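You operate a simulated robot arm through the tools that you are given. There is no shell and no other tool. Be economical: measure what you need, move in short steps, check, and stop when the job is done.

You are at the controls of a simulated two-armed robot. One attempt, no reset.

TASK
Steer the film's edge with the grey knob till EDGE shows 0 mm.
Fine: switch on, read EDGE, turn the knob against it, then run the film; stop it once 0 mm shows.
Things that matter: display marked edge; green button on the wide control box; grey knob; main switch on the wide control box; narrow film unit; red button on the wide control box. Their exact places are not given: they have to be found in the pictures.

The check looks at the end state, three seconds after you hand in, the way a careful person would. Anything else that was tipped, shoved, dropped, spilled or broken makes it a failure.

THE ROBOT
Two 7-joint arms with two-finger grippers on one trunk, on a base that drives. Base frame: it is fixed to the floor where the robot stands at the start and does not move with it; the origin is under the middle of the robot, x ahead of it, y to its left, z up. Units: mm, degrees, N and s.
The left shoulder is at the start at [24, 216, 1080], the right one opposite. With the tool pointing down near the work surface each hand reaches from about 100 to 760 mm from the robot's upright axis, wherever it stands, measured 20 degrees to its own side. Places, roughly: display marked edge [1000, -400, 1400]; green button on the wide control box [500, 200, 800]; grey knob [500, 200, 900]; main switch on the wide control box [500, 0, 900]; narrow film unit [1000, -500, 1000]; red button on the wide control box [500, 0, 800]. Payload 2.2 kg a hand.
Tool frame (each hand has its own): the origin (TCP) lies between the finger pads and is the grasp point; the fingertips stand 19 mm ahead of it; z points along the fingers, y is the line along which they close. The gripper opens to 116 mm. The gripper's body begins 70 mm behind the TCP.
Orientation is that of the tool frame in the base frame, as a unit quaternion [w, x, y, z]. With the fingers straight down and closing along the base's y, the tool's x points along the base's -x, its y along +y and its z along -z.

THE INTERFACE
- The arms move only by the tool play_rows. It takes "left_steps", "right_steps" or both (then of equal length, played together; a hand with none holds still); each is a list of rows, each a list of 3 entries, a list of its own where there are three numbers: the shift along the tool's x, y, z in mm, then the turn, a rotation vector about the tool's x, y, z in degrees, then the opening in per cent of the stroke, from 0 (shut) to 100 (fully open). In form: [[[x, y, z], [wx, wy, wz], hand], ...]. A call has 1 to 12 rows; each row shifts and turns the commanded pose from where the row before left it, along the tool's axes as they then stand. Each row takes 0.2 s and may step no farther than 50 mm and 8.6 degrees from the row before; otherwise, or with a gripper value out of range, the whole call is refused. A pose out of reach is approached as far as the arm can. The call stops where the force on the tool passes 40 N (or 10 N more than at its start, if that is more) or the arm is blocked; 0.2 s more then pass. Each finger halts on what it meets, pressing with about 43 N; the grip force reading is that of the motor and also rises with nothing between the fingers. The clock runs only during rows and for 0.2 s after the last one: add rows that do not move to give the fingers time. The reply holds the time, the measured pose of the TCP, the force on the tool along the base axes, the opening and the grip force, in the units named above and with some noise, with the torque about the TCP (base axes, N m) and any sound that the robot's microphone picked up.
- Cameras (640 x 400 px; columns grow to the right, rows downward): "scene" is now at [132.2, 11.8, 1257.3]; the picture's right is [0.16, -0.99, 0.00], its down [-0.52, -0.08, -0.85] and it looks along [0.84, 0.13, -0.52] (base axes); focal length 238 px, centre (320, 200). "left" rides on the left gripper at [69, 15, -97] in its tool frame; the picture's right is [-0.21, 0.98, 0.00], its down [-0.76, -0.17, -0.63] and it looks along [-0.62, -0.14, 0.78] (tool axes); focal length 251 px, centre (320, 200). "right" rides on the right gripper at [69, -15, -96] in its tool frame; the picture's right is [0.21, 0.98, 0.00], its down [-0.76, 0.17, -0.63] and it looks along [-0.62, 0.14, 0.77] (tool axes); focal length 251 px, centre (320, 200).
- capture(camera): a new picture of that camera. The clock stands still meanwhile.
- move_column(by): slides the trunk up (or, below 0, down) by that many mm; the arms and the scene camera ride with it, the base frame stays. It gives what a move gives, with no picture.
- drive_base(legs): drives the robot by 1 to 6 legs, each [ahead, left, turn to the left] in mm, mm and degrees, along the robot's own axes; the way and the turn of a leg run together, so that a leg with both is an arc; at most 1500 mm and 180 degrees a leg. The arms and the cameras ride along, it lands a little off, and it stops where it bumps. It gives what a move gives.
- aim_head(pan, tilt): turns the head with the scene camera to pan (to the left, within 80 degrees either way) and tilt (down, from -29 to 69), counted from straight ahead of the robot. It gives what a move gives.
- pixel_to_xyz(camera, pixels): for up to 12 pixels [column, row] of the newest picture of that camera ("zoom" is the newest enlarged one), the place [x, y, z] in the base frame of the surface seen there, good to about 2 mm. The clock stands still meanwhile.
- zoom(camera, box): a new picture of the part [left, top, right, bottom] of that camera's present view, enlarged. The clock stands still meanwhile.
- sign_off(): hands the job in; it is judged then, once.

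Work in short steps. Measure before you move; look again where a grasp or a placing could have gone wrong, and mend it. You have 80 turns and 62 pictures in all, those below and enlarged ones among them. Open the grippers and draw the arms clear of the work before you hand the job in, unless the task says otherwise; then end with one line.

The tools are called after "Call:" by a JSON object that holds its "name" and its "arguments". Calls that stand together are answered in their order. play_rows: Moves the arms, as the interface text tells. Its arguments: {"type":"object","properties":{"left_steps":{"type":"array"},"right_steps":{"type":"array"}},"required":[]} The other tools are called the same way: move_column (by) slides the trunk up or down; drive_base (legs) drives the base; aim_head (pan, tilt) turns the head that bears the scene camera; capture (camera) takes a picture; pixel_to_xyz (camera, pixels) gives the place of the surface under pixels of a picture; zoom (camera, box) takes an enlarged picture of a part of a camera's view; sign_off () hands the job in.

At the start:

```text
time_s: 0.0
left_eef_pos: [412.0, 233.3, 1137.9]
left_tool_rot: [0.0, 0.0, 1.0, 0.0]
left_wrist_force: [0.3, -0.1, -0.4]
left_torque: [-0.03, 0.04, 0.03]
left_opening: 115.9
left_grasp_force: 0.1
right_eef_pos: [466.9, -80.8, 1089.0]
right_tool_rot: [0.0, 0.001, 1.0, 0.0]
right_wrist_force: [-0.4, 1.0, -0.6]
right_torque: [-0.02, 0.0, -0.01]
right_opening: 116.0
right_grasp_force: 0.0
trunk travel left (down, up): [-225.0, 265.0]
robot x, y, heading: [1.5, -3.8, -0.2]
head pan, tilt: [9.1, 31.2]
```

scene: 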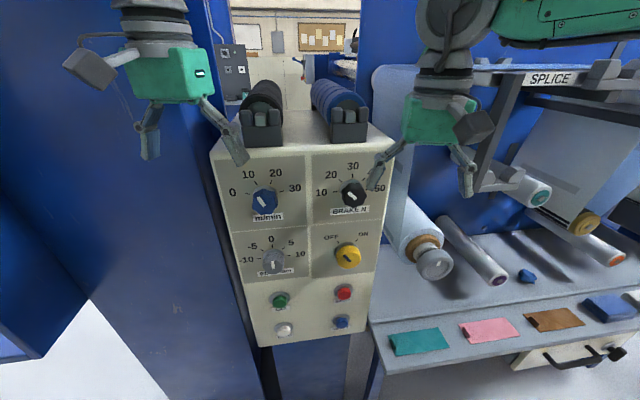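
right: 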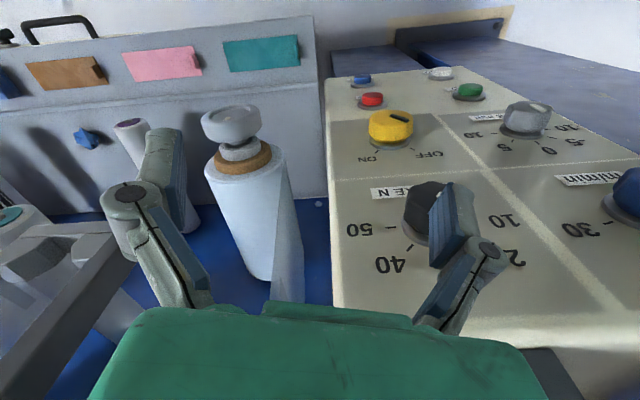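
left: 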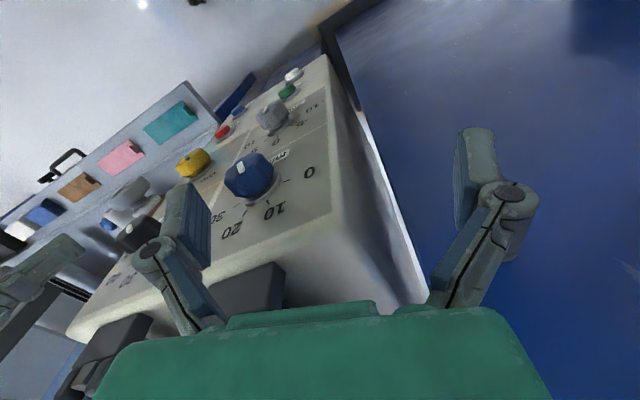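

The wide control box shows the grey knob (275,262), yellow switch (347,256), green (281,300) and red (344,293). I enlarge the panel and measure these places.

Call:
{"name": "zoom", "arguments": {"camera": "scene", "box": [210, 150, 400, 350]}}

Call:
{"name": "pixel_to_xyz", "arguments": {"camera": "scene", "pixels": [[275, 260], [347, 254], [281, 300], [344, 293], [240, 280], [320, 270], [310, 300], [318, 220], [275, 240], [283, 329], [342, 321]]}}

Call:
{"name": "aim_head", "arguments": {"pan": -25, "tilt": 5}}

Call:
{"name": "capture", "arguments": {"camera": "scene"}}

```text
2.00 times, centred on (305, 250) of scene
```

zoom: 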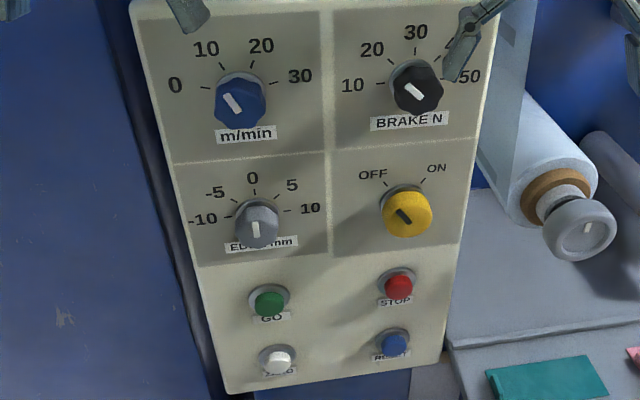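

```text
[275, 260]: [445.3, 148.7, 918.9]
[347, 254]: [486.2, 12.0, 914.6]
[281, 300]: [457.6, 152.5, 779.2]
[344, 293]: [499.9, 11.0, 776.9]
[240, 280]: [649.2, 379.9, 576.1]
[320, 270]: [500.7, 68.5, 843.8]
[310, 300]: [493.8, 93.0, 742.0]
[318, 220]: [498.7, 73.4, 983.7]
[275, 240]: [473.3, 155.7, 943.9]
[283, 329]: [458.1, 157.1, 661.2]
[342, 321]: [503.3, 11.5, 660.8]
```

```text
time_s: 1.0
left_eef_pos: [410.1, 235.2, 1139.3]
left_tool_rot: [0.001, 0.0, 1.0, 0.0]
left_wrist_force: [0.1, -0.3, -0.9]
left_torque: [0.01, 0.01, 0.01]
left_opening: 116.1
left_grasp_force: 0.0
right_eef_pos: [465.0, -81.4, 1088.6]
right_tool_rot: [0.001, 0.0, 1.0, 0.0]
right_wrist_force: [-0.1, 0.4, -0.2]
right_torque: [-0.01, 0.0, -0.02]
right_opening: 115.9
right_grasp_force: 0.0
trunk travel left (down, up): [-225.0, 265.0]
robot x, y, heading: [-1.8, 0.4, -0.1]
head pan, tilt: [-25.0, 5.0]
```

```text
57 pictures are left
```

scene: 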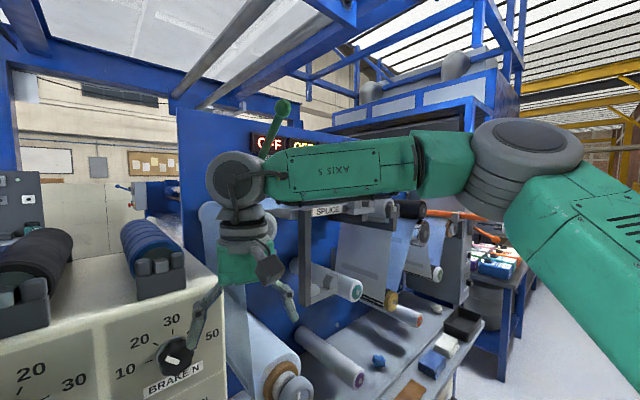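

The displays (OFF, near (285,143)) are partly hidden by the right arm. The panel is turned about 15°. I back up for room and then pitch both hands forward toward the panel.

Call:
{"name": "drive_base", "arguments": {"legs": [[-180, 0, 0]]}}

Call:
{"name": "play_rows", "arguments": {"left_steps": [[[0, 0, 0], [0, -8.5, 0], 0], [[0, 0, 0], [0, -8.5, 0], 0], [[0, 0, 0], [0, -8.5, 0], 0], [[0, 0, 0], [0, -8.5, 0], 0], [[0, 0, 0], [0, -8.5, 0], 0], [[0, 0, 0], [0, -8.5, 0], 0], [[0, 0, 0], [0, -8.5, 0], 0], [[0, 0, 0], [0, -8.5, 0], 0], [[0, 0, 0], [0, -8.5, 0], 0], [[0, 0, 0], [0, -8.5, 0], 0], [[0, 0, 0], [0, -5, 0], 0]], "right_steps": [[[0, 0, 0], [0, -8.5, 0], 0], [[0, 0, 0], [0, -8.5, 0], 0], [[0, 0, 0], [0, -8.5, 0], 0], [[0, 0, 0], [0, -8.5, 0], 0], [[0, 0, 0], [0, -8.5, 0], 0], [[0, 0, 0], [0, -8.5, 0], 0], [[0, 0, 0], [0, -8.5, 0], 0], [[0, 0, 0], [0, -8.5, 0], 0], [[0, 0, 0], [0, -8.5, 0], 0], [[0, 0, 0], [0, -8.5, 0], 0], [[0, 0, 0], [0, -5, 0], 0]]}}

Call:
{"name": "capture", "arguments": {"camera": "scene"}}

```text
time_s: 2.5
left_eef_pos: [229.4, 234.4, 1139.3]
left_tool_rot: [0.001, 0.0, 1.0, 0.0]
left_wrist_force: [0.2, 0.2, -0.3]
left_torque: [-0.03, -0.02, 0.0]
left_opening: 115.9
left_grasp_force: 0.1
right_eef_pos: [284.6, -81.2, 1088.9]
right_tool_rot: [0.0, 0.0, 1.0, 0.0]
right_wrist_force: [-0.3, -0.5, -0.4]
right_torque: [0.01, 0.0, 0.01]
right_opening: 115.8
right_grasp_force: 0.1
trunk travel left (down, up): [-225.0, 265.0]
robot x, y, heading: [-178.9, -2.3, 0.0]
head pan, tilt: [-25.0, 5.0]
```

```text
time_s: 4.9
left_eef_pos: [296.4, 214.2, 1184.1]
left_tool_rot: [0.709, -0.001, 0.705, 0.0]
left_wrist_force: [0.6, -0.4, -0.3]
left_torque: [-0.01, 0.02, -0.01]
left_opening: 0.1
left_grasp_force: 28.2
left hand out of reach, approached as far as the arm can: row 7, 8, 9, 10, 11
right_eef_pos: [281.0, -78.7, 1089.7]
right_tool_rot: [0.71, -0.002, 0.704, 0.0]
right_wrist_force: [-0.5, 0.2, 0.5]
right_torque: [0.05, 0.0, 0.01]
right_opening: 0.1
right_grasp_force: 28.4
trunk travel left (down, up): [-225.0, 265.0]
robot x, y, heading: [-180.2, -2.7, -0.2]
head pan, tilt: [-25.0, 5.0]
```

```text
56 pictures are left
```

scene: 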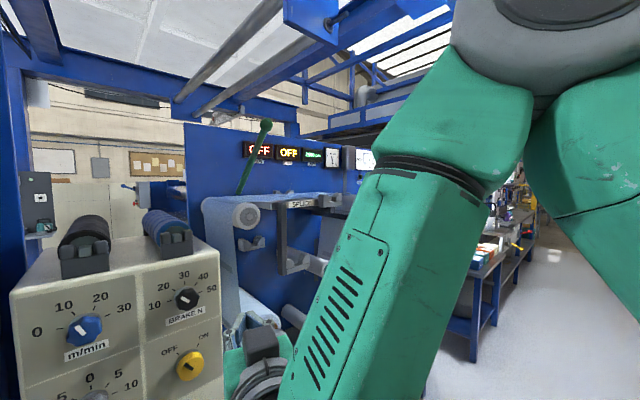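

The displays are now visible around (290,153). I enlarge them.

Call:
{"name": "zoom", "arguments": {"camera": "scene", "box": [230, 130, 390, 180]}}

Call:
{"name": "pixel_to_xyz", "arguments": {"camera": "scene", "pixels": [[257, 151], [289, 153], [312, 156], [365, 160], [183, 298], [190, 365]]}}

```text
4.00 times, centred on (310, 155) of scene
```

zoom: 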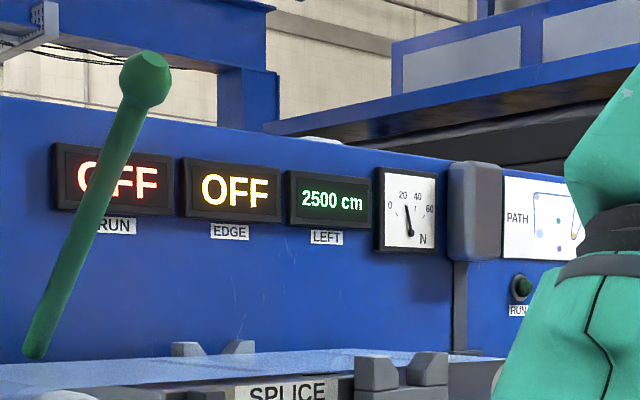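

```text
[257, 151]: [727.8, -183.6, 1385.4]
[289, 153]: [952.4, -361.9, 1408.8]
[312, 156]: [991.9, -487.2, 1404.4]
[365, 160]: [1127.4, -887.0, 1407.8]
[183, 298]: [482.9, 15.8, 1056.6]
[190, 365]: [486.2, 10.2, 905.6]
```

EDGE is visible at (289,153), reading OFF. I aim the head at the panel to measure the knobs precisely.

Call:
{"name": "aim_head", "arguments": {"pan": 8, "tilt": 25}}

Call:
{"name": "zoom", "arguments": {"camera": "scene", "box": [220, 140, 420, 300]}}

```text
time_s: 5.9
left_eef_pos: [295.8, 214.8, 1185.1]
left_tool_rot: [0.708, -0.001, 0.706, 0.0]
left_wrist_force: [-0.5, -0.7, 0.3]
left_torque: [-0.01, 0.02, -0.02]
left_opening: 0.0
left_grasp_force: 28.4
right_eef_pos: [281.9, -79.6, 1090.7]
right_tool_rot: [0.709, -0.001, 0.706, 0.0]
right_wrist_force: [0.6, 0.2, 0.4]
right_torque: [-0.01, 0.03, -0.01]
right_opening: 0.1
right_grasp_force: 28.0
trunk travel left (down, up): [-225.0, 265.0]
robot x, y, heading: [-179.4, -0.7, -0.1]
head pan, tilt: [8.0, 25.0]
```

```text
2.50 times, centred on (320, 220) of scene
```

zoom: 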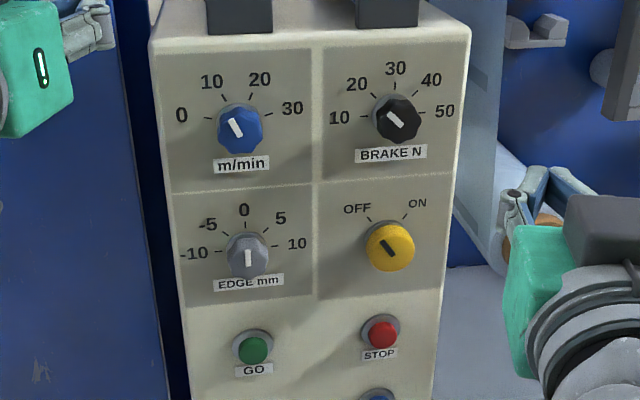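

Measure knob faces, panel points next to them and the buttons.

Call:
{"name": "pixel_to_xyz", "arguments": {"camera": "zoom", "pixels": [[248, 257], [390, 244], [256, 349], [383, 335], [190, 280], [300, 230], [340, 270], [430, 250], [310, 340], [248, 273], [390, 268], [412, 248]]}}

Call:
{"name": "pixel_to_xyz", "arguments": {"camera": "zoom", "pixels": [[228, 255], [268, 255], [248, 240], [368, 246], [388, 226], [240, 349], [270, 349], [370, 335], [395, 335], [200, 330], [420, 320]]}}

```text
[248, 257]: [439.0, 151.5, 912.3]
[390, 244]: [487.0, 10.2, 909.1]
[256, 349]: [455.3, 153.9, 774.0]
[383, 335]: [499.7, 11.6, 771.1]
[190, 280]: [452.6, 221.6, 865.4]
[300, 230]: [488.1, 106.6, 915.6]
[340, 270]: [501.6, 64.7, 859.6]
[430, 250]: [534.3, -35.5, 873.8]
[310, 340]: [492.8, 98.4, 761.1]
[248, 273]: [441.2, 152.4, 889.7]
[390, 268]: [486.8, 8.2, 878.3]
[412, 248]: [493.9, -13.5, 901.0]
```

```text
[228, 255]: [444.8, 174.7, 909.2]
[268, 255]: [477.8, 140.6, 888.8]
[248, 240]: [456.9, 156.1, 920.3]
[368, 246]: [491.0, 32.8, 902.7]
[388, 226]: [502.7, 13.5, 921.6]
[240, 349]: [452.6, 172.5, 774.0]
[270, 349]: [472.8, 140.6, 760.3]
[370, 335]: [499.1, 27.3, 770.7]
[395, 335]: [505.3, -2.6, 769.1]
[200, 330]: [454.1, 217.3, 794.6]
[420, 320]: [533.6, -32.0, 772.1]
```

The panel's plane comes out flat, its inward normal is (0.953,0.303,0); yellow switch centre is about (487,10,902), 46 mm across, OFF at −40°, ON at +40°. I bring the right hand before it, pre-rolled −40°.

Call:
{"name": "play_rows", "arguments": {"right_steps": [[[0, 0, 0], [-8.6, 0, 0], 70], [[0, 0, 0], [-8.6, 0, 0], 70], [[38, 4.5, 20], [0, 0, 0], 70], [[38, 4.5, 20], [0, 0, 0], 70], [[38, 4.5, 20], [0, 0, 0], 70], [[38, 4.5, 20], [0, 0, 0], 70], [[37, 4, 20], [0, 0, 0], 70], [[0, 0, 0], [0, 0, -8], 70], [[0, 0, 0], [0, 0, -8], 70], [[0, 0, 0], [0, 0, -8], 70], [[0, 0, 0], [0, 0, -8], 70], [[0, 0, 0], [0, 0, -8], 70]]}}

Call:
{"name": "capture", "arguments": {"camera": "scene"}}

Call:
{"name": "capture", "arguments": {"camera": "right"}}

```text
time_s: 8.5
left_eef_pos: [296.9, 212.9, 1184.9]
left_tool_rot: [0.709, 0.0, 0.705, -0.001]
left_wrist_force: [0.6, 0.4, -0.4]
left_torque: [0.0, -0.01, 0.02]
left_opening: 0.0
left_grasp_force: 28.8
right_eef_pos: [374.9, -37.1, 901.9]
right_tool_rot: [0.694, -0.331, 0.623, -0.144]
right_wrist_force: [0.1, 0.2, 0.2]
right_torque: [0.03, -0.02, -0.01]
right_opening: 81.2
right_grasp_force: 0.0
trunk travel left (down, up): [-225.0, 265.0]
robot x, y, heading: [-181.6, 0.2, -0.2]
head pan, tilt: [8.0, 25.0]
```

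```text
53 pictures are left
```

scene: 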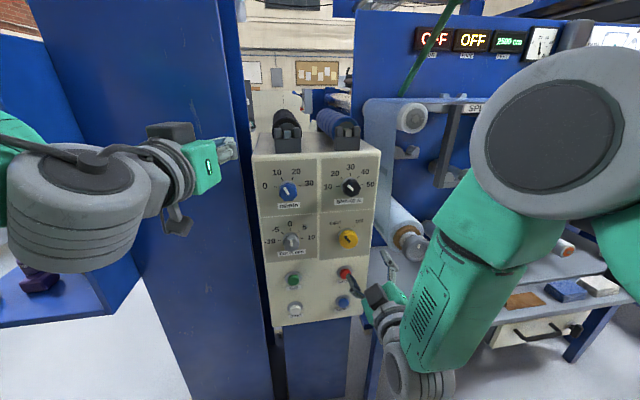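

```text
52 pictures are left
```

right: 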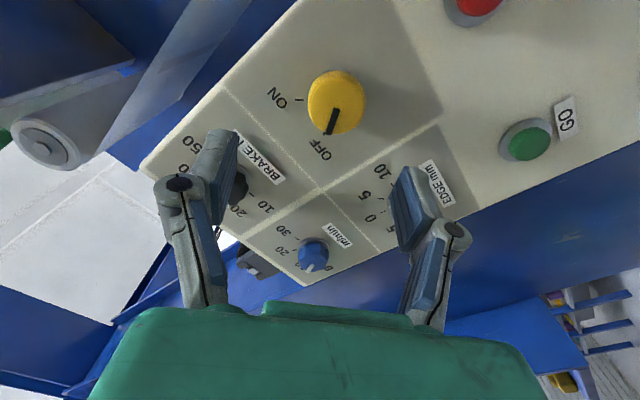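

Right hand is at d=346, u=−149 in panel coordinates; the switch centre is at u=−139, z=902. I shift 10 mm left and advance 100 mm, then check.

Call:
{"name": "play_rows", "arguments": {"right_steps": [[[-6.4, 7.7, 20], [-1, -0.8, 0], 70], [[0, 0, 40], [0, 0, 0], 70], [[0, 0, 40], [0, 0, 0], 70], [[0, 0, 0], [0, 0, 0], 70]]}}

Call:
{"name": "capture", "arguments": {"camera": "right"}}

```text
time_s: 9.5
left_eef_pos: [295.3, 213.3, 1185.7]
left_tool_rot: [0.709, -0.001, 0.705, 0.0]
left_wrist_force: [1.1, 0.7, 0.7]
left_torque: [0.01, 0.01, -0.02]
left_opening: 0.1
left_grasp_force: 28.7
right_eef_pos: [464.1, 10.5, 901.7]
right_tool_rot: [0.696, -0.344, 0.616, -0.135]
right_wrist_force: [-0.4, -0.7, 0.5]
right_torque: [-0.01, 0.04, -0.01]
right_opening: 81.0
right_grasp_force: 0.0
trunk travel left (down, up): [-225.0, 265.0]
robot x, y, heading: [-176.3, -1.0, -0.0]
head pan, tilt: [8.0, 25.0]
```

```text
51 pictures are left
```

right: 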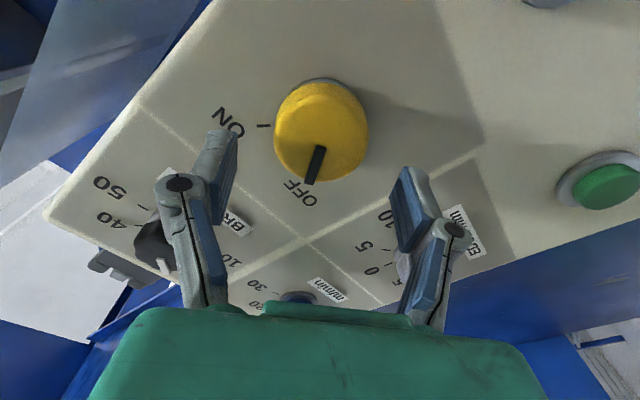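

I verify the knob's face with the hand camera: face edges around (321,130).

Call:
{"name": "pixel_to_xyz", "arguments": {"camera": "right", "pixels": [[321, 140], [290, 150], [350, 155], [321, 100], [321, 90], [340, 110], [365, 140], [276, 135], [310, 178], [345, 172], [300, 100], [255, 185]]}}

```text
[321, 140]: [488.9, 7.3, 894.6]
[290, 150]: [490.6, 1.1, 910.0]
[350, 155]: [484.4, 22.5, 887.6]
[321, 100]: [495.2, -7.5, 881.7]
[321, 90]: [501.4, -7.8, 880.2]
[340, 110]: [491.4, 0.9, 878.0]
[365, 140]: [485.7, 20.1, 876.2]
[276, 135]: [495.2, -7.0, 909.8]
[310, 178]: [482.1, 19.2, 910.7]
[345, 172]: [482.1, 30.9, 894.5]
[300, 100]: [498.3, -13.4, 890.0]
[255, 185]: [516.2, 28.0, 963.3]
```

Face centre is at u=−140, z=894, so I correct (+12, −2), advance 27 mm and close on the switch.

Call:
{"name": "play_rows", "arguments": {"right_steps": [[[12.2, -2.1, 0], [0, 0, 0], 70], [[0, 0, 14], [0, 0, 0], 70], [[0, 0, 12], [0, 0, 0], 70], [[0, 0, 0], [0, 0, 0], 36], [[0, 0, 0], [0, 0, 0], 36], [[0, 0, 0], [0, 0, 0], 36]]}}

Call:
{"name": "capture", "arguments": {"camera": "right"}}

```text
time_s: 10.9
left_eef_pos: [296.7, 212.3, 1185.5]
left_tool_rot: [0.709, -0.001, 0.706, 0.001]
left_wrist_force: [-0.3, -0.2, -0.4]
left_torque: [0.04, 0.01, 0.03]
left_opening: 0.0
left_grasp_force: 28.8
right_eef_pos: [491.8, 10.8, 893.3]
right_tool_rot: [0.696, -0.345, 0.615, -0.134]
right_wrist_force: [3.1, -5.6, 3.0]
right_torque: [0.15, -0.4, 0.25]
right_opening: 51.2
right_grasp_force: 44.9
trunk travel left (down, up): [-225.0, 265.0]
robot x, y, heading: [-184.4, 3.4, 0.1]
head pan, tilt: [8.0, 25.0]
```

```text
50 pictures are left
```

right: 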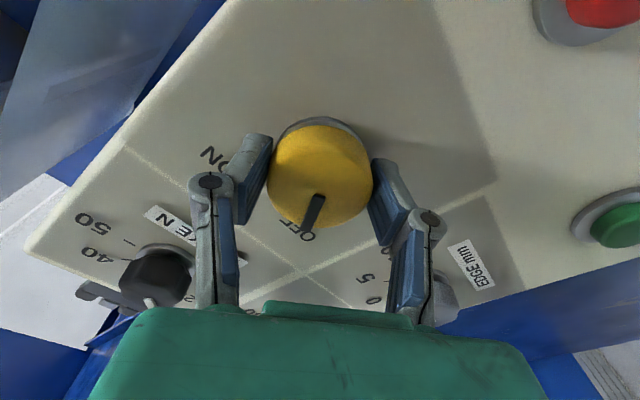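

Switch gripped at 51 mm, with a small side force. I turn +84° clockwise about the tool axis.

Call:
{"name": "play_rows", "arguments": {"right_steps": [[[0, 0, 0], [0, 0, 8], 36], [[0, 0, 0], [0, 0, 8], 36], [[0, 0, 0], [0, 0, 8], 36], [[0, 0, 0], [0, 0, 8], 36], [[0, 0, 0], [0, 0, 8], 36], [[0, 0, 0], [0, 0, 8], 36], [[0, 0, 0], [0, 0, 8], 36], [[0, 0, 0], [0, 0, 8], 36], [[0, 0, 0], [0, 0, 8], 36], [[0, 0, 0], [0, 0, 8], 36], [[0, 0, 0], [0, 0, 4], 36]]}}

Call:
{"name": "capture", "arguments": {"camera": "scene"}}

Call:
{"name": "capture", "arguments": {"camera": "right"}}

```text
time_s: 13.3
left_eef_pos: [295.9, 215.8, 1182.8]
left_tool_rot: [0.709, 0.0, 0.706, 0.0]
left_wrist_force: [0.5, 0.6, -0.2]
left_torque: [-0.05, -0.01, 0.0]
left_opening: 0.1
left_grasp_force: 28.4
right_eef_pos: [491.3, 11.7, 894.2]
right_tool_rot: [0.605, 0.156, 0.689, 0.368]
right_wrist_force: [3.2, 1.0, 0.2]
right_torque: [-0.45, -0.02, 0.37]
right_opening: 51.1
right_grasp_force: 44.7
trunk travel left (down, up): [-225.0, 265.0]
robot x, y, heading: [-176.4, 5.4, -0.2]
head pan, tilt: [8.0, 25.0]
```

```text
49 pictures are left
```

scene: 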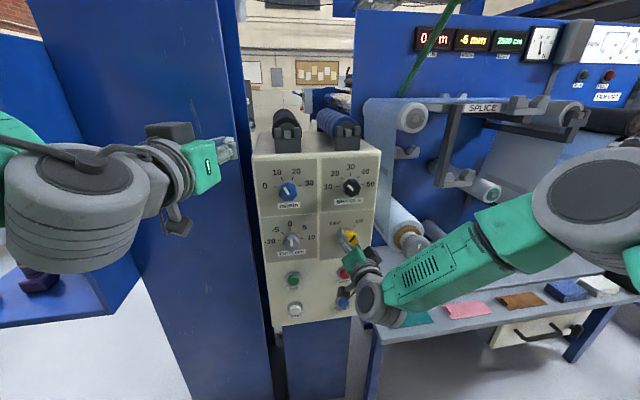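

```text
48 pictures are left
```

right: 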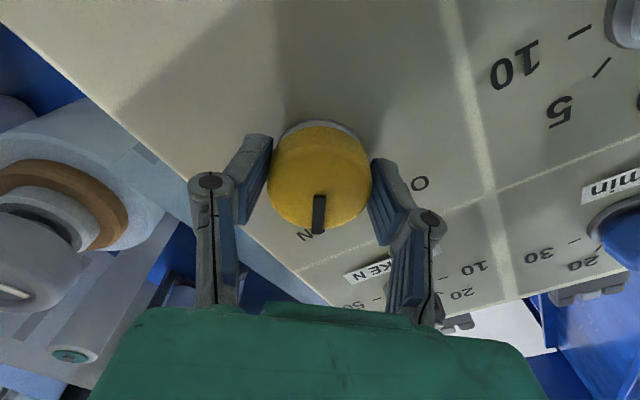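

The switch is on. I enlarge EDGE, then open the fingers and back the right hand out.

Call:
{"name": "zoom", "arguments": {"camera": "scene", "box": [400, 15, 640, 115]}}

Call:
{"name": "play_rows", "arguments": {"right_steps": [[[0, 0, 0], [0, 0, 0], 70], [[0, 0, 0], [0, 0, 0], 70], [[0, 0, -40], [0, 0, 0], 70], [[0, 0, -40], [0, 0, 0], 70], [[0, 0, -20], [0, 0, -8], 0], [[0, 0, 0], [0, 0, -8], 0], [[0, 0, 0], [0, 0, -8], 0], [[0, 0, 0], [0, 0, -8], 0], [[0, 0, 0], [0, 0, -8], 0], [[0, 0, 0], [0, 0, -4.8], 0]]}}

```text
2.67 times, centred on (520, 65) of scene
```

zoom: 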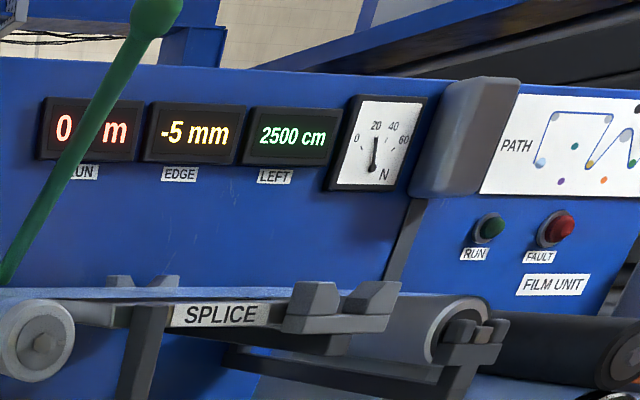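

```text
time_s: 15.5
left_eef_pos: [297.1, 214.5, 1184.4]
left_tool_rot: [0.709, -0.001, 0.705, 0.0]
left_wrist_force: [-0.1, 0.6, -0.2]
left_torque: [0.03, -0.01, -0.02]
left_opening: 0.0
left_grasp_force: 29.0
right_eef_pos: [396.3, -21.0, 893.2]
right_tool_rot: [0.7, -0.12, 0.696, 0.107]
right_wrist_force: [-0.7, -0.4, 0.1]
right_torque: [-0.02, 0.03, 0.0]
right_opening: 0.1
right_grasp_force: 28.6
trunk travel left (down, up): [-225.0, 265.0]
robot x, y, heading: [-181.1, -0.9, -0.1]
head pan, tilt: [8.0, 25.0]
```

EDGE reads −5 mm, so the knob has to go to +5 (clockwise ~45°). I bring the left hand in front of the grey knob (u≈11, z≈903), rolled −24°, and the right hand, closed, in front of STOP.

Call:
{"name": "play_rows", "arguments": {"left_steps": [[[0, 0, 0], [-8.6, 0, 0], 60], [[0, 0, 0], [-8.6, 0, 0], 60], [[42, -18, 0], [0, 0, 0], 60], [[42, -18, 0], [0, 0, 0], 60], [[42, -18, 0], [0, 0, 0], 60], [[42, -18, 0], [0, 0, 0], 60], [[42, -18, 0], [0, 0, 0], 60], [[40, -18, 0], [0, 0, 0], 60], [[0, 0, 0], [0, 0, -8], 60], [[0, 0, 0], [0, 0, -8], 60], [[0, 0, 0], [0, 0, -8], 60]], "right_steps": [[[0, 0, 0], [0, 0, 0], 0], [[0, 0, 0], [0, 0, 0], 0], [[20, 0, 0], [0, 0, 0], 0], [[20, 0, 0], [0, 0, 0], 0], [[20, 0, 0], [0, 0, 0], 0], [[20, 0, 0], [0, 0, 0], 0], [[20, 0, 0], [0, 0, 0], 0], [[24, 0, 0], [0, 0, 0], 0], [[0, 0, 15], [0, 0, 0], 0], [[0, 0, 15], [0, 0, 0], 0], [[0, 0, 15], [0, 0, 0], 0]]}}

Call:
{"name": "capture", "arguments": {"camera": "left"}}

Call:
{"name": "capture", "arguments": {"camera": "right"}}

Call:
{"name": "capture", "arguments": {"camera": "scene"}}

```text
time_s: 17.9
left_eef_pos: [330.0, 112.4, 935.5]
left_tool_rot: [0.708, -0.25, 0.659, -0.043]
left_wrist_force: [-0.6, 0.4, 0.1]
left_torque: [0.02, 0.02, -0.01]
left_opening: 69.8
left_grasp_force: 0.1
right_eef_pos: [440.7, -6.9, 769.4]
right_tool_rot: [0.7, -0.119, 0.696, 0.107]
right_wrist_force: [0.0, 0.4, -0.3]
right_torque: [0.0, 0.0, -0.02]
right_opening: 0.0
right_grasp_force: 28.2
trunk travel left (down, up): [-225.0, 265.0]
robot x, y, heading: [-174.4, 0.8, 0.1]
head pan, tilt: [8.0, 25.0]
```

```text
46 pictures are left
```

left: 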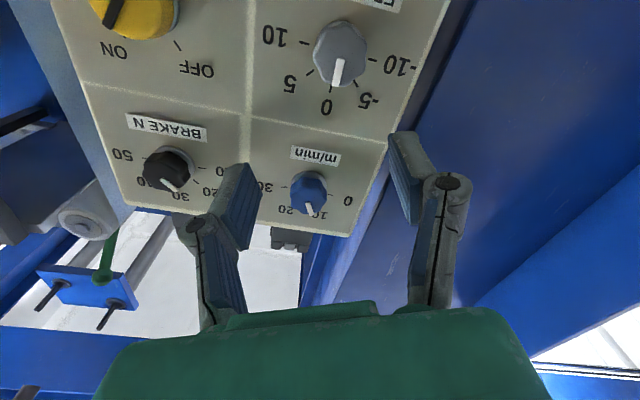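

```text
45 pictures are left
```

right: 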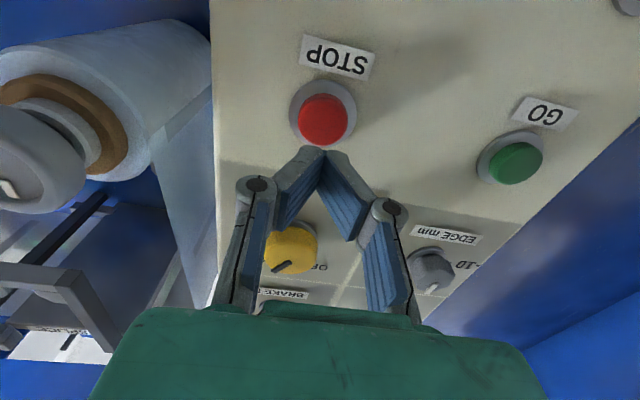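

```text
44 pictures are left
```

scene: 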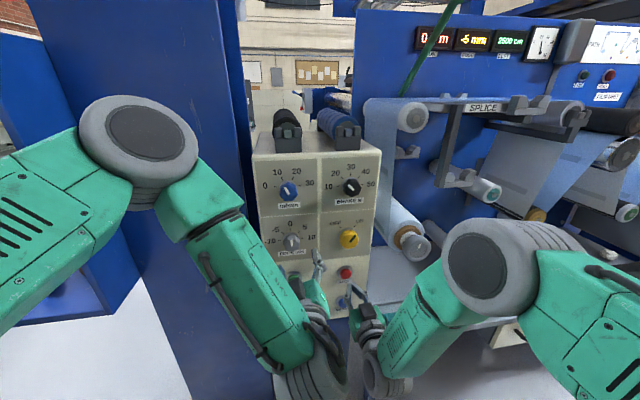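

The displays and the panel stay visible. I measure the grey knob's face in the left picture and the red and green buttons in the right one.

Call:
{"name": "pixel_to_xyz", "arguments": {"camera": "left", "pixels": [[340, 50], [320, 52], [360, 48], [340, 32], [338, 80], [322, 70], [358, 72], [350, 30], [316, 45], [337, 64]]}}

Call:
{"name": "pixel_to_xyz", "arguments": {"camera": "right", "pixels": [[323, 121], [304, 121], [342, 121], [323, 104], [323, 138], [516, 163], [498, 165], [535, 160], [516, 150], [516, 177]]}}

```text
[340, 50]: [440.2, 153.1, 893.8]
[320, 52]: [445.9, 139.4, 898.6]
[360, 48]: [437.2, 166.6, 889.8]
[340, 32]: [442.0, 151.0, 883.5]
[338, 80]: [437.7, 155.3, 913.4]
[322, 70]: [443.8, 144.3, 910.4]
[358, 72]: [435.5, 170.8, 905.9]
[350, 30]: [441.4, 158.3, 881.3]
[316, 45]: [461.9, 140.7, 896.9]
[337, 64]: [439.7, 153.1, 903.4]
```

```text
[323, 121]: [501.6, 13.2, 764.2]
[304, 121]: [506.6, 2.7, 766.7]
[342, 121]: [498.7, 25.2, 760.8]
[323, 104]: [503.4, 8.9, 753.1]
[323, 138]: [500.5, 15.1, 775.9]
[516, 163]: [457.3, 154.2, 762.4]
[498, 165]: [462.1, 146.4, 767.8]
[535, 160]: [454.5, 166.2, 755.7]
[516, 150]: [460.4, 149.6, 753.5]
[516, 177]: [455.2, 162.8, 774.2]
```

Grey knob centre is u=12.5, z=899 and STOP centre is u=−139, z=764. I align the left hand and advance 95 mm, and nudge the right hand down 5 mm.

Call:
{"name": "play_rows", "arguments": {"left_steps": [[[31, 19.9, 0], [0, 0, 0], 70], [[0, 0, 35], [0, 0, 0], 70], [[0, 0, 30], [0, 0, 0], 70], [[0, 0, 30], [0, 0, 0], 70], [[0, 0, 0], [0, 0, 0], 70]], "right_steps": [[[5, 0, 0], [0, 0, 0], 0], [[0, 0, 0], [0, 0, 0], 0], [[0, 0, 0], [0, 0, 0], 0], [[0, 0, 0], [0, 0, 0], 0], [[0, 0, 0], [0, 0, 0], 0]]}}

Call:
{"name": "capture", "arguments": {"camera": "left"}}

```text
time_s: 19.1
left_eef_pos: [426.9, 142.2, 902.2]
left_tool_rot: [0.708, -0.249, 0.66, -0.043]
left_wrist_force: [-0.2, 0.4, 0.4]
left_torque: [-0.02, -0.03, -0.01]
left_opening: 81.3
left_grasp_force: 0.1
left hand out of reach, approached as far as the arm can: row 1
right_eef_pos: [440.2, -8.6, 764.3]
right_tool_rot: [0.7, -0.119, 0.696, 0.108]
right_wrist_force: [-0.3, 0.0, 0.0]
right_torque: [-0.02, 0.02, 0.02]
right_opening: 0.0
right_grasp_force: 28.4
trunk travel left (down, up): [-225.0, 265.0]
robot x, y, heading: [-183.9, -1.3, 0.1]
head pan, tilt: [8.0, 25.0]
```

```text
43 pictures are left
```

left: 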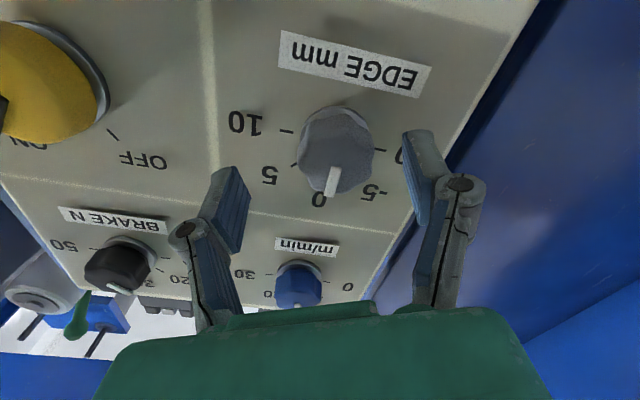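

Left hand is 7 mm off along its y (knob at column 337). I correct, advance 21 mm and close gently on the knob.

Call:
{"name": "play_rows", "arguments": {"left_steps": [[[0, 7.5, 0], [0, 0, 0], 70], [[0, 0, 11], [0, 0, 0], 70], [[0, 0, 10], [0, 0, 0], 70], [[0, 0, 0], [0, 0, 0], 27], [[0, 0, 0], [0, 0, 0], 27], [[0, 0, 0], [0, 0, 0], 27]]}}

Call:
{"name": "capture", "arguments": {"camera": "left"}}

```text
time_s: 20.5
left_eef_pos: [443.6, 155.6, 897.7]
left_tool_rot: [0.707, -0.248, 0.661, -0.042]
left_wrist_force: [-1.3, 2.2, -2.7]
left_torque: [-0.06, 0.11, 0.16]
left_opening: 42.2
left_grasp_force: 44.7
right_eef_pos: [440.7, -9.2, 764.0]
right_tool_rot: [0.7, -0.119, 0.696, 0.107]
right_wrist_force: [-0.4, -0.1, 0.7]
right_torque: [0.02, 0.02, 0.03]
right_opening: 0.3
right_grasp_force: 28.3
trunk travel left (down, up): [-225.0, 265.0]
robot x, y, heading: [-180.1, 0.1, -0.0]
head pan, tilt: [8.0, 25.0]
```

```text
42 pictures are left
```

left: 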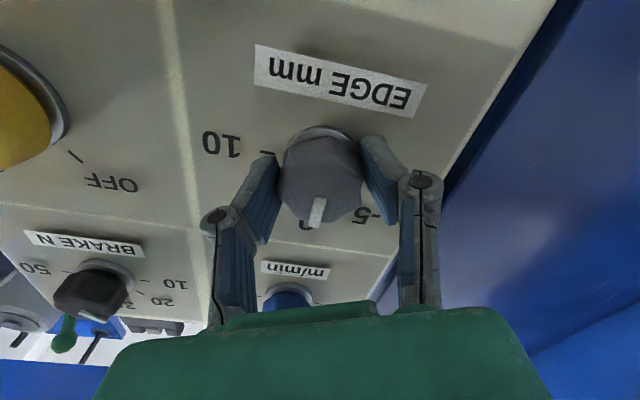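

Knob gripped at 42 mm. I turn it 40° clockwise and look.

Call:
{"name": "play_rows", "arguments": {"left_steps": [[[0, 0, 0], [0, 0, 8], 27], [[0, 0, 0], [0, 0, 8], 27], [[0, 0, 0], [0, 0, 8], 27], [[0, 0, 0], [0, 0, 8], 27], [[0, 0, 0], [0, 0, 8], 27], [[0, 0, 0], [0, 0, 0], 27]]}}

Call:
{"name": "capture", "arguments": {"camera": "left"}}

Call:
{"name": "zoom", "arguments": {"camera": "scene", "box": [240, 190, 340, 290]}}

```text
time_s: 21.9
left_eef_pos: [445.9, 156.7, 896.9]
left_tool_rot: [0.679, -0.009, 0.706, 0.203]
left_wrist_force: [-10.2, 14.7, -5.8]
left_torque: [-0.03, -0.01, 0.44]
left_opening: 42.3
left_grasp_force: 45.2
right_eef_pos: [439.6, -8.2, 764.9]
right_tool_rot: [0.7, -0.12, 0.695, 0.107]
right_wrist_force: [0.0, -0.1, -0.3]
right_torque: [0.02, -0.02, -0.01]
right_opening: 0.1
right_grasp_force: 28.4
trunk travel left (down, up): [-225.0, 265.0]
robot x, y, heading: [-179.9, 0.7, 0.1]
head pan, tilt: [8.0, 25.0]
```

```text
41 pictures are left
```

left: 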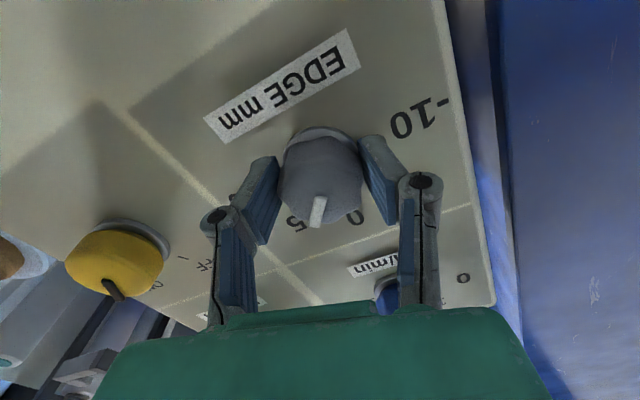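

```text
4.00 times, centred on (290, 240) of scene
```

zoom: 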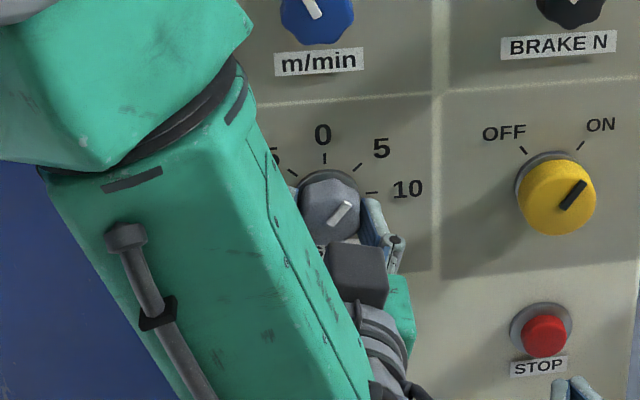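

I measure the tick marks to get the angle of +5: ticks at (324,157), (357,167), (372,192) of the enlarged picture.

Call:
{"name": "pixel_to_xyz", "arguments": {"camera": "zoom", "pixels": [[324, 157], [357, 167], [372, 192], [333, 225], [351, 203], [578, 147], [524, 150], [328, 172]]}}

```text
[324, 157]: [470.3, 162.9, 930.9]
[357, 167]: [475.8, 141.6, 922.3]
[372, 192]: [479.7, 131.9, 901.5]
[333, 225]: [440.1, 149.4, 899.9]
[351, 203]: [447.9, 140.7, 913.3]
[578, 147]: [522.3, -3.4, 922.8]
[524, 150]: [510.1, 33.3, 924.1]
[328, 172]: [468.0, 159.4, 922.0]
```

+5 is at about 43°, the pointer at roughly 40°. I turn 3° more, release, back off 90 mm, and check the pointer.

Call:
{"name": "play_rows", "arguments": {"left_steps": [[[0, 0, 0], [0, 0, 3], 27], [[0, 0, 0], [0, 0, 0], 27], [[0, 0, 0], [0, 0, 0], 70], [[0, 0, 0], [0, 0, 0], 70], [[0, 0, -30], [0, 0, 0], 70], [[0, 0, -30], [0, 0, 0], 70], [[0, 0, -30], [0, 0, 0], 70], [[0, 0, 0], [0, 0, -6.3], 0], [[0, 0, 0], [0, 0, -6.3], 0], [[0, 0, 0], [0, 0, -6.3], 0]]}}

Call:
{"name": "capture", "arguments": {"camera": "left"}}

Call:
{"name": "zoom", "arguments": {"camera": "scene", "box": [240, 190, 340, 290]}}

```text
time_s: 24.1
left_eef_pos: [358.8, 128.5, 898.2]
left_tool_rot: [0.701, -0.107, 0.698, 0.105]
left_wrist_force: [-0.2, 0.7, -0.3]
left_torque: [0.02, -0.02, -0.02]
left_opening: 0.3
left_grasp_force: 28.0
right_eef_pos: [439.6, -9.9, 764.2]
right_tool_rot: [0.7, -0.119, 0.696, 0.108]
right_wrist_force: [0.3, 0.0, 0.3]
right_torque: [-0.03, -0.03, -0.01]
right_opening: 0.0
right_grasp_force: 28.4
trunk travel left (down, up): [-225.0, 265.0]
robot x, y, heading: [-181.6, 2.7, -0.3]
head pan, tilt: [8.0, 25.0]
```

```text
39 pictures are left
```

left: 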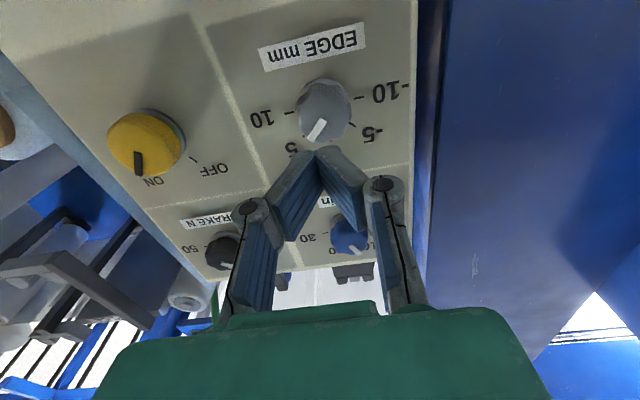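

```text
4.00 times, centred on (290, 240) of scene
```

zoom: 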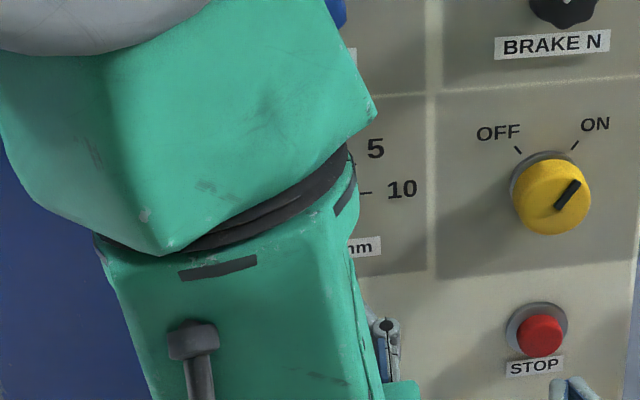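

Knob released near +5. Now the left hand, closed, goes down in front of GO (u≈9.5, z=764).

Call:
{"name": "play_rows", "arguments": {"left_steps": [[[40, 0, 0], [0, 0, 0], 0], [[40, -2, 0], [0, 0, 0], 0], [[40, -2, 0], [0, 0, 0], 0], [[14, 0, 0], [0, 0, 0], 0], [[0, 0, 30], [0, 0, 0], 0], [[0, 0, 28], [0, 0, 0], 0]]}}

Call:
{"name": "capture", "arguments": {"camera": "left"}}

Call:
{"name": "capture", "arguments": {"camera": "scene"}}

```text
time_s: 25.5
left_eef_pos: [414.9, 141.2, 763.2]
left_tool_rot: [0.701, -0.106, 0.697, 0.107]
left_wrist_force: [0.3, -0.1, 0.6]
left_torque: [-0.04, 0.0, -0.01]
left_opening: 0.1
left_grasp_force: 29.3
right_eef_pos: [441.3, -9.0, 763.6]
right_tool_rot: [0.7, -0.118, 0.696, 0.109]
right_wrist_force: [-0.6, 0.2, -0.1]
right_torque: [0.0, 0.03, 0.0]
right_opening: 0.0
right_grasp_force: 29.0
trunk travel left (down, up): [-225.0, 265.0]
robot x, y, heading: [-181.2, -0.5, 0.0]
head pan, tilt: [8.0, 25.0]
```

```text
37 pictures are left
```

left: 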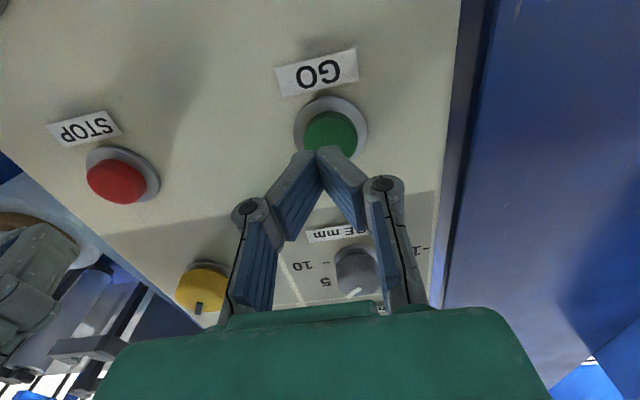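

```text
36 pictures are left
```

scene: 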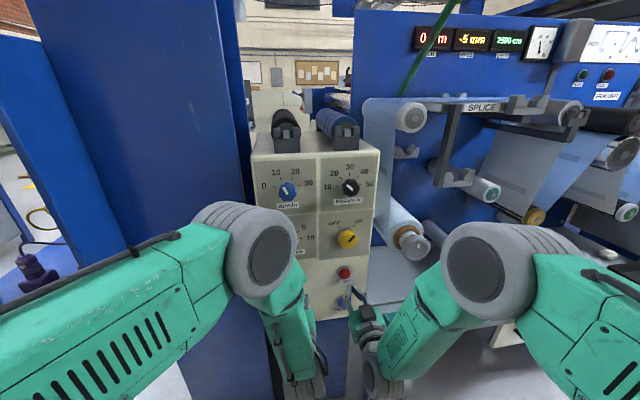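

Both fingertips face their buttons. I press GO with the left hand in short steps and bring the right tip to about 12 mm off STOP.

Call:
{"name": "play_rows", "arguments": {"left_steps": [[[0, 2, 10], [0, 0, 0], 0], [[0, 0, 12], [0, 0, 0], 0], [[0, 0, 5], [0, 0, 0], 0], [[0, 0, 5], [0, 0, 0], 0], [[0, 0, -20], [0, 0, 0], 0]], "right_steps": [[[0, 0, 15], [0, 0, 0], 0], [[0, 0, 15], [0, 0, 0], 0], [[0, 0, 3], [0, 0, 0], 0], [[0, 0, 0], [0, 0, 0], 0], [[0, 0, 0], [0, 0, 0], 0]]}}

Call:
{"name": "zoom", "arguments": {"camera": "scene", "box": [400, 15, 640, 115]}}

```text
time_s: 26.7
left_eef_pos: [426.8, 147.3, 764.6]
left_tool_rot: [0.701, -0.106, 0.697, 0.107]
left_wrist_force: [0.5, 1.0, -0.6]
left_torque: [0.02, 0.02, 0.03]
left_opening: 0.2
left_grasp_force: 28.5
right_eef_pos: [471.2, 0.7, 763.9]
right_tool_rot: [0.7, -0.119, 0.695, 0.108]
right_wrist_force: [1.2, -0.7, -0.6]
right_torque: [0.02, -0.06, -0.01]
right_opening: 0.1
right_grasp_force: 28.6
trunk travel left (down, up): [-225.0, 265.0]
robot x, y, heading: [-178.0, 1.9, 0.1]
head pan, tilt: [8.0, 25.0]
heard: click
```

```text
2.67 times, centred on (520, 65) of scene
```

zoom: 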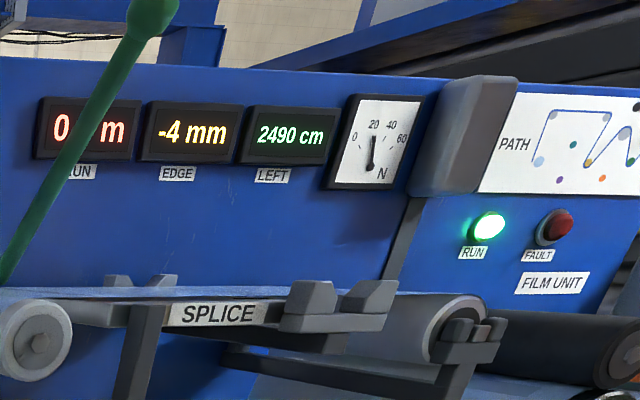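

The film runs and EDGE is at −4 and falling in size. I wait a second and read again.

Call:
{"name": "play_rows", "arguments": {"right_steps": [[[0, 0, 0], [0, 0, 0], 0], [[0, 0, 0], [0, 0, 0], 0], [[0, 0, 0], [0, 0, 0], 0], [[0, 0, 0], [0, 0, 0], 0]]}}

Call:
{"name": "zoom", "arguments": {"camera": "scene", "box": [400, 15, 640, 115]}}

```text
time_s: 27.7
left_eef_pos: [426.3, 147.5, 763.3]
left_tool_rot: [0.701, -0.104, 0.698, 0.105]
left_wrist_force: [-0.2, 0.0, 0.6]
left_torque: [0.02, 0.01, 0.0]
left_opening: 0.2
left_grasp_force: 28.9
right_eef_pos: [471.8, 0.5, 764.1]
right_tool_rot: [0.7, -0.12, 0.695, 0.109]
right_wrist_force: [-0.6, -0.7, -0.2]
right_torque: [0.0, 0.0, -0.01]
right_opening: 0.1
right_grasp_force: 28.3
trunk travel left (down, up): [-225.0, 265.0]
robot x, y, heading: [-178.2, -1.1, -0.1]
head pan, tilt: [8.0, 25.0]
```

```text
2.67 times, centred on (520, 65) of scene
```

zoom: 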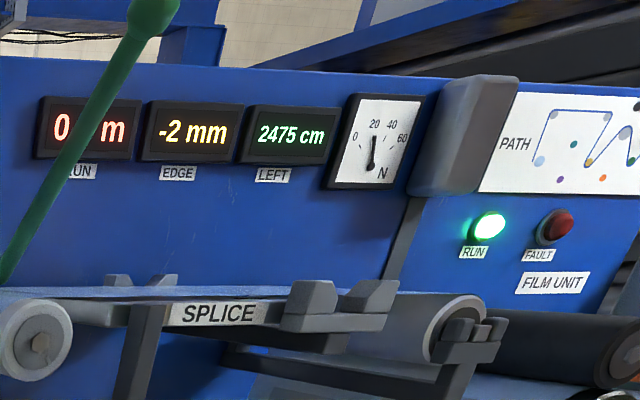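

EDGE is at −2 and converging. I wait another 0.8 s.

Call:
{"name": "play_rows", "arguments": {"right_steps": [[[0, 0, 0], [0, 0, 0], 0], [[0, 0, 0], [0, 0, 0], 0], [[0, 0, 0], [0, 0, 0], 0]]}}

Call:
{"name": "zoom", "arguments": {"camera": "scene", "box": [400, 15, 640, 115]}}

```text
time_s: 28.5
left_eef_pos: [426.2, 147.6, 763.0]
left_tool_rot: [0.701, -0.105, 0.698, 0.106]
left_wrist_force: [0.0, -0.4, -0.5]
left_torque: [-0.02, 0.03, -0.01]
left_opening: 0.0
left_grasp_force: 29.0
right_eef_pos: [472.2, 1.2, 764.3]
right_tool_rot: [0.7, -0.118, 0.696, 0.108]
right_wrist_force: [0.1, -0.4, 0.6]
right_torque: [-0.01, 0.01, 0.02]
right_opening: 0.0
right_grasp_force: 28.4
trunk travel left (down, up): [-225.0, 265.0]
robot x, y, heading: [-181.5, 1.4, 0.1]
head pan, tilt: [8.0, 25.0]
```

```text
2.67 times, centred on (520, 65) of scene
```

zoom: 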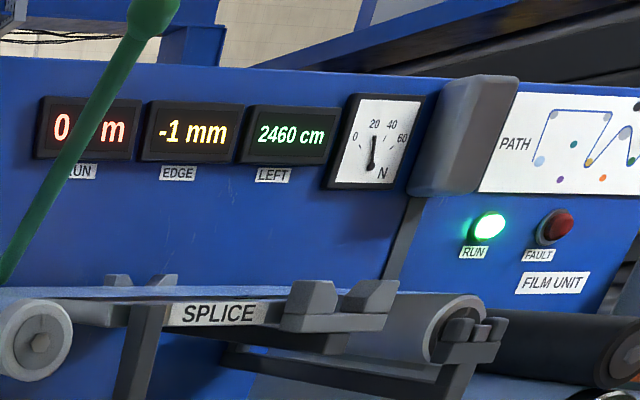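

EDGE −1, approaching exponentially. I wait 1 s more.

Call:
{"name": "play_rows", "arguments": {"right_steps": [[[0, 0, 0], [0, 0, 0], 0], [[0, 0, 0], [0, 0, 0], 0], [[0, 0, 0], [0, 0, 0], 0], [[0, 0, 0], [0, 0, 0], 0]]}}

Call:
{"name": "zoom", "arguments": {"camera": "scene", "box": [400, 15, 640, 115]}}

```text
time_s: 29.5
left_eef_pos: [427.1, 147.8, 763.2]
left_tool_rot: [0.701, -0.106, 0.698, 0.106]
left_wrist_force: [0.3, 0.4, -1.1]
left_torque: [0.0, -0.01, -0.02]
left_opening: 0.0
left_grasp_force: 28.4
right_eef_pos: [471.5, 0.0, 763.9]
right_tool_rot: [0.7, -0.118, 0.696, 0.109]
right_wrist_force: [0.0, -0.5, 0.7]
right_torque: [0.04, 0.01, 0.0]
right_opening: 0.0
right_grasp_force: 28.3
trunk travel left (down, up): [-225.0, 265.0]
robot x, y, heading: [-176.0, -0.7, 0.1]
head pan, tilt: [8.0, 25.0]
```

```text
2.67 times, centred on (520, 65) of scene
```

zoom: 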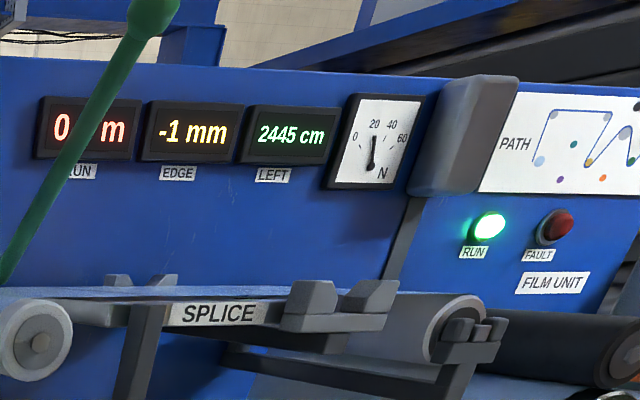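

Still −1; the approach is slowing. I wait 1.8 s more.

Call:
{"name": "play_rows", "arguments": {"right_steps": [[[0, 0, 0], [0, 0, 0], 0], [[0, 0, 0], [0, 0, 0], 0], [[0, 0, 0], [0, 0, 0], 0], [[0, 0, 0], [0, 0, 0], 0], [[0, 0, 0], [0, 0, 0], 0], [[0, 0, 0], [0, 0, 0], 0], [[0, 0, 0], [0, 0, 0], 0], [[0, 0, 0], [0, 0, 0], 0]]}}

Call:
{"name": "zoom", "arguments": {"camera": "scene", "box": [400, 15, 640, 115]}}

```text
time_s: 31.3
left_eef_pos: [425.5, 148.5, 763.2]
left_tool_rot: [0.701, -0.105, 0.697, 0.106]
left_wrist_force: [-0.3, 0.1, 0.0]
left_torque: [0.01, 0.0, 0.02]
left_opening: 0.0
left_grasp_force: 28.5
right_eef_pos: [472.5, 1.2, 765.2]
right_tool_rot: [0.7, -0.118, 0.696, 0.108]
right_wrist_force: [0.0, 0.0, 0.0]
right_torque: [0.01, 0.0, 0.0]
right_opening: 0.4
right_grasp_force: 28.8
trunk travel left (down, up): [-225.0, 265.0]
robot x, y, heading: [-180.0, -1.0, -0.2]
head pan, tilt: [8.0, 25.0]
```

```text
2.67 times, centred on (520, 65) of scene
```

zoom: 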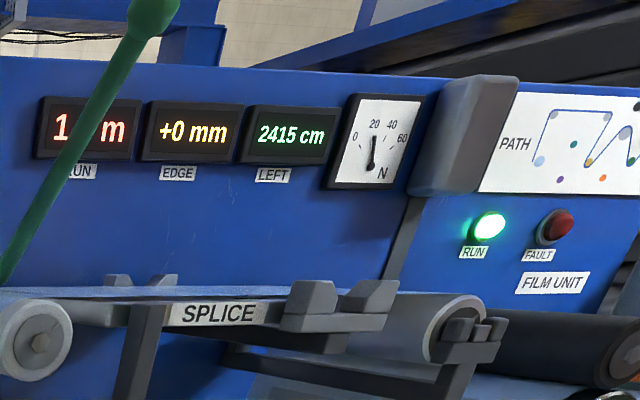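

EDGE shows +0 mm. I press STOP with the right hand and draw back.

Call:
{"name": "play_rows", "arguments": {"right_steps": [[[0, 0, 12], [0, 0, 0], 0], [[0, 0, 6], [0, 0, 0], 0], [[0, 0, 4], [0, 0, 0], 0], [[0, 0, -25], [0, 0, 0], 0]]}}

Call:
{"name": "zoom", "arguments": {"camera": "scene", "box": [400, 15, 640, 115]}}

```text
time_s: 32.3
left_eef_pos: [425.2, 148.3, 764.0]
left_tool_rot: [0.701, -0.105, 0.697, 0.106]
left_wrist_force: [-0.9, 0.1, 0.4]
left_torque: [-0.02, 0.04, 0.03]
left_opening: 0.0
left_grasp_force: 28.3
right_eef_pos: [468.6, 0.8, 765.6]
right_tool_rot: [0.7, -0.119, 0.695, 0.108]
right_wrist_force: [0.0, -0.5, 0.1]
right_torque: [0.03, -0.02, 0.01]
right_opening: 0.1
right_grasp_force: 28.7
trunk travel left (down, up): [-225.0, 265.0]
robot x, y, heading: [-178.3, 0.5, 0.2]
head pan, tilt: [8.0, 25.0]
heard: click
```

```text
2.67 times, centred on (520, 65) of scene
```

zoom: 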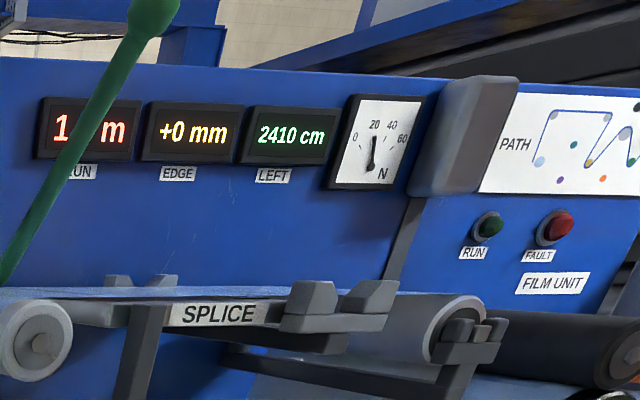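

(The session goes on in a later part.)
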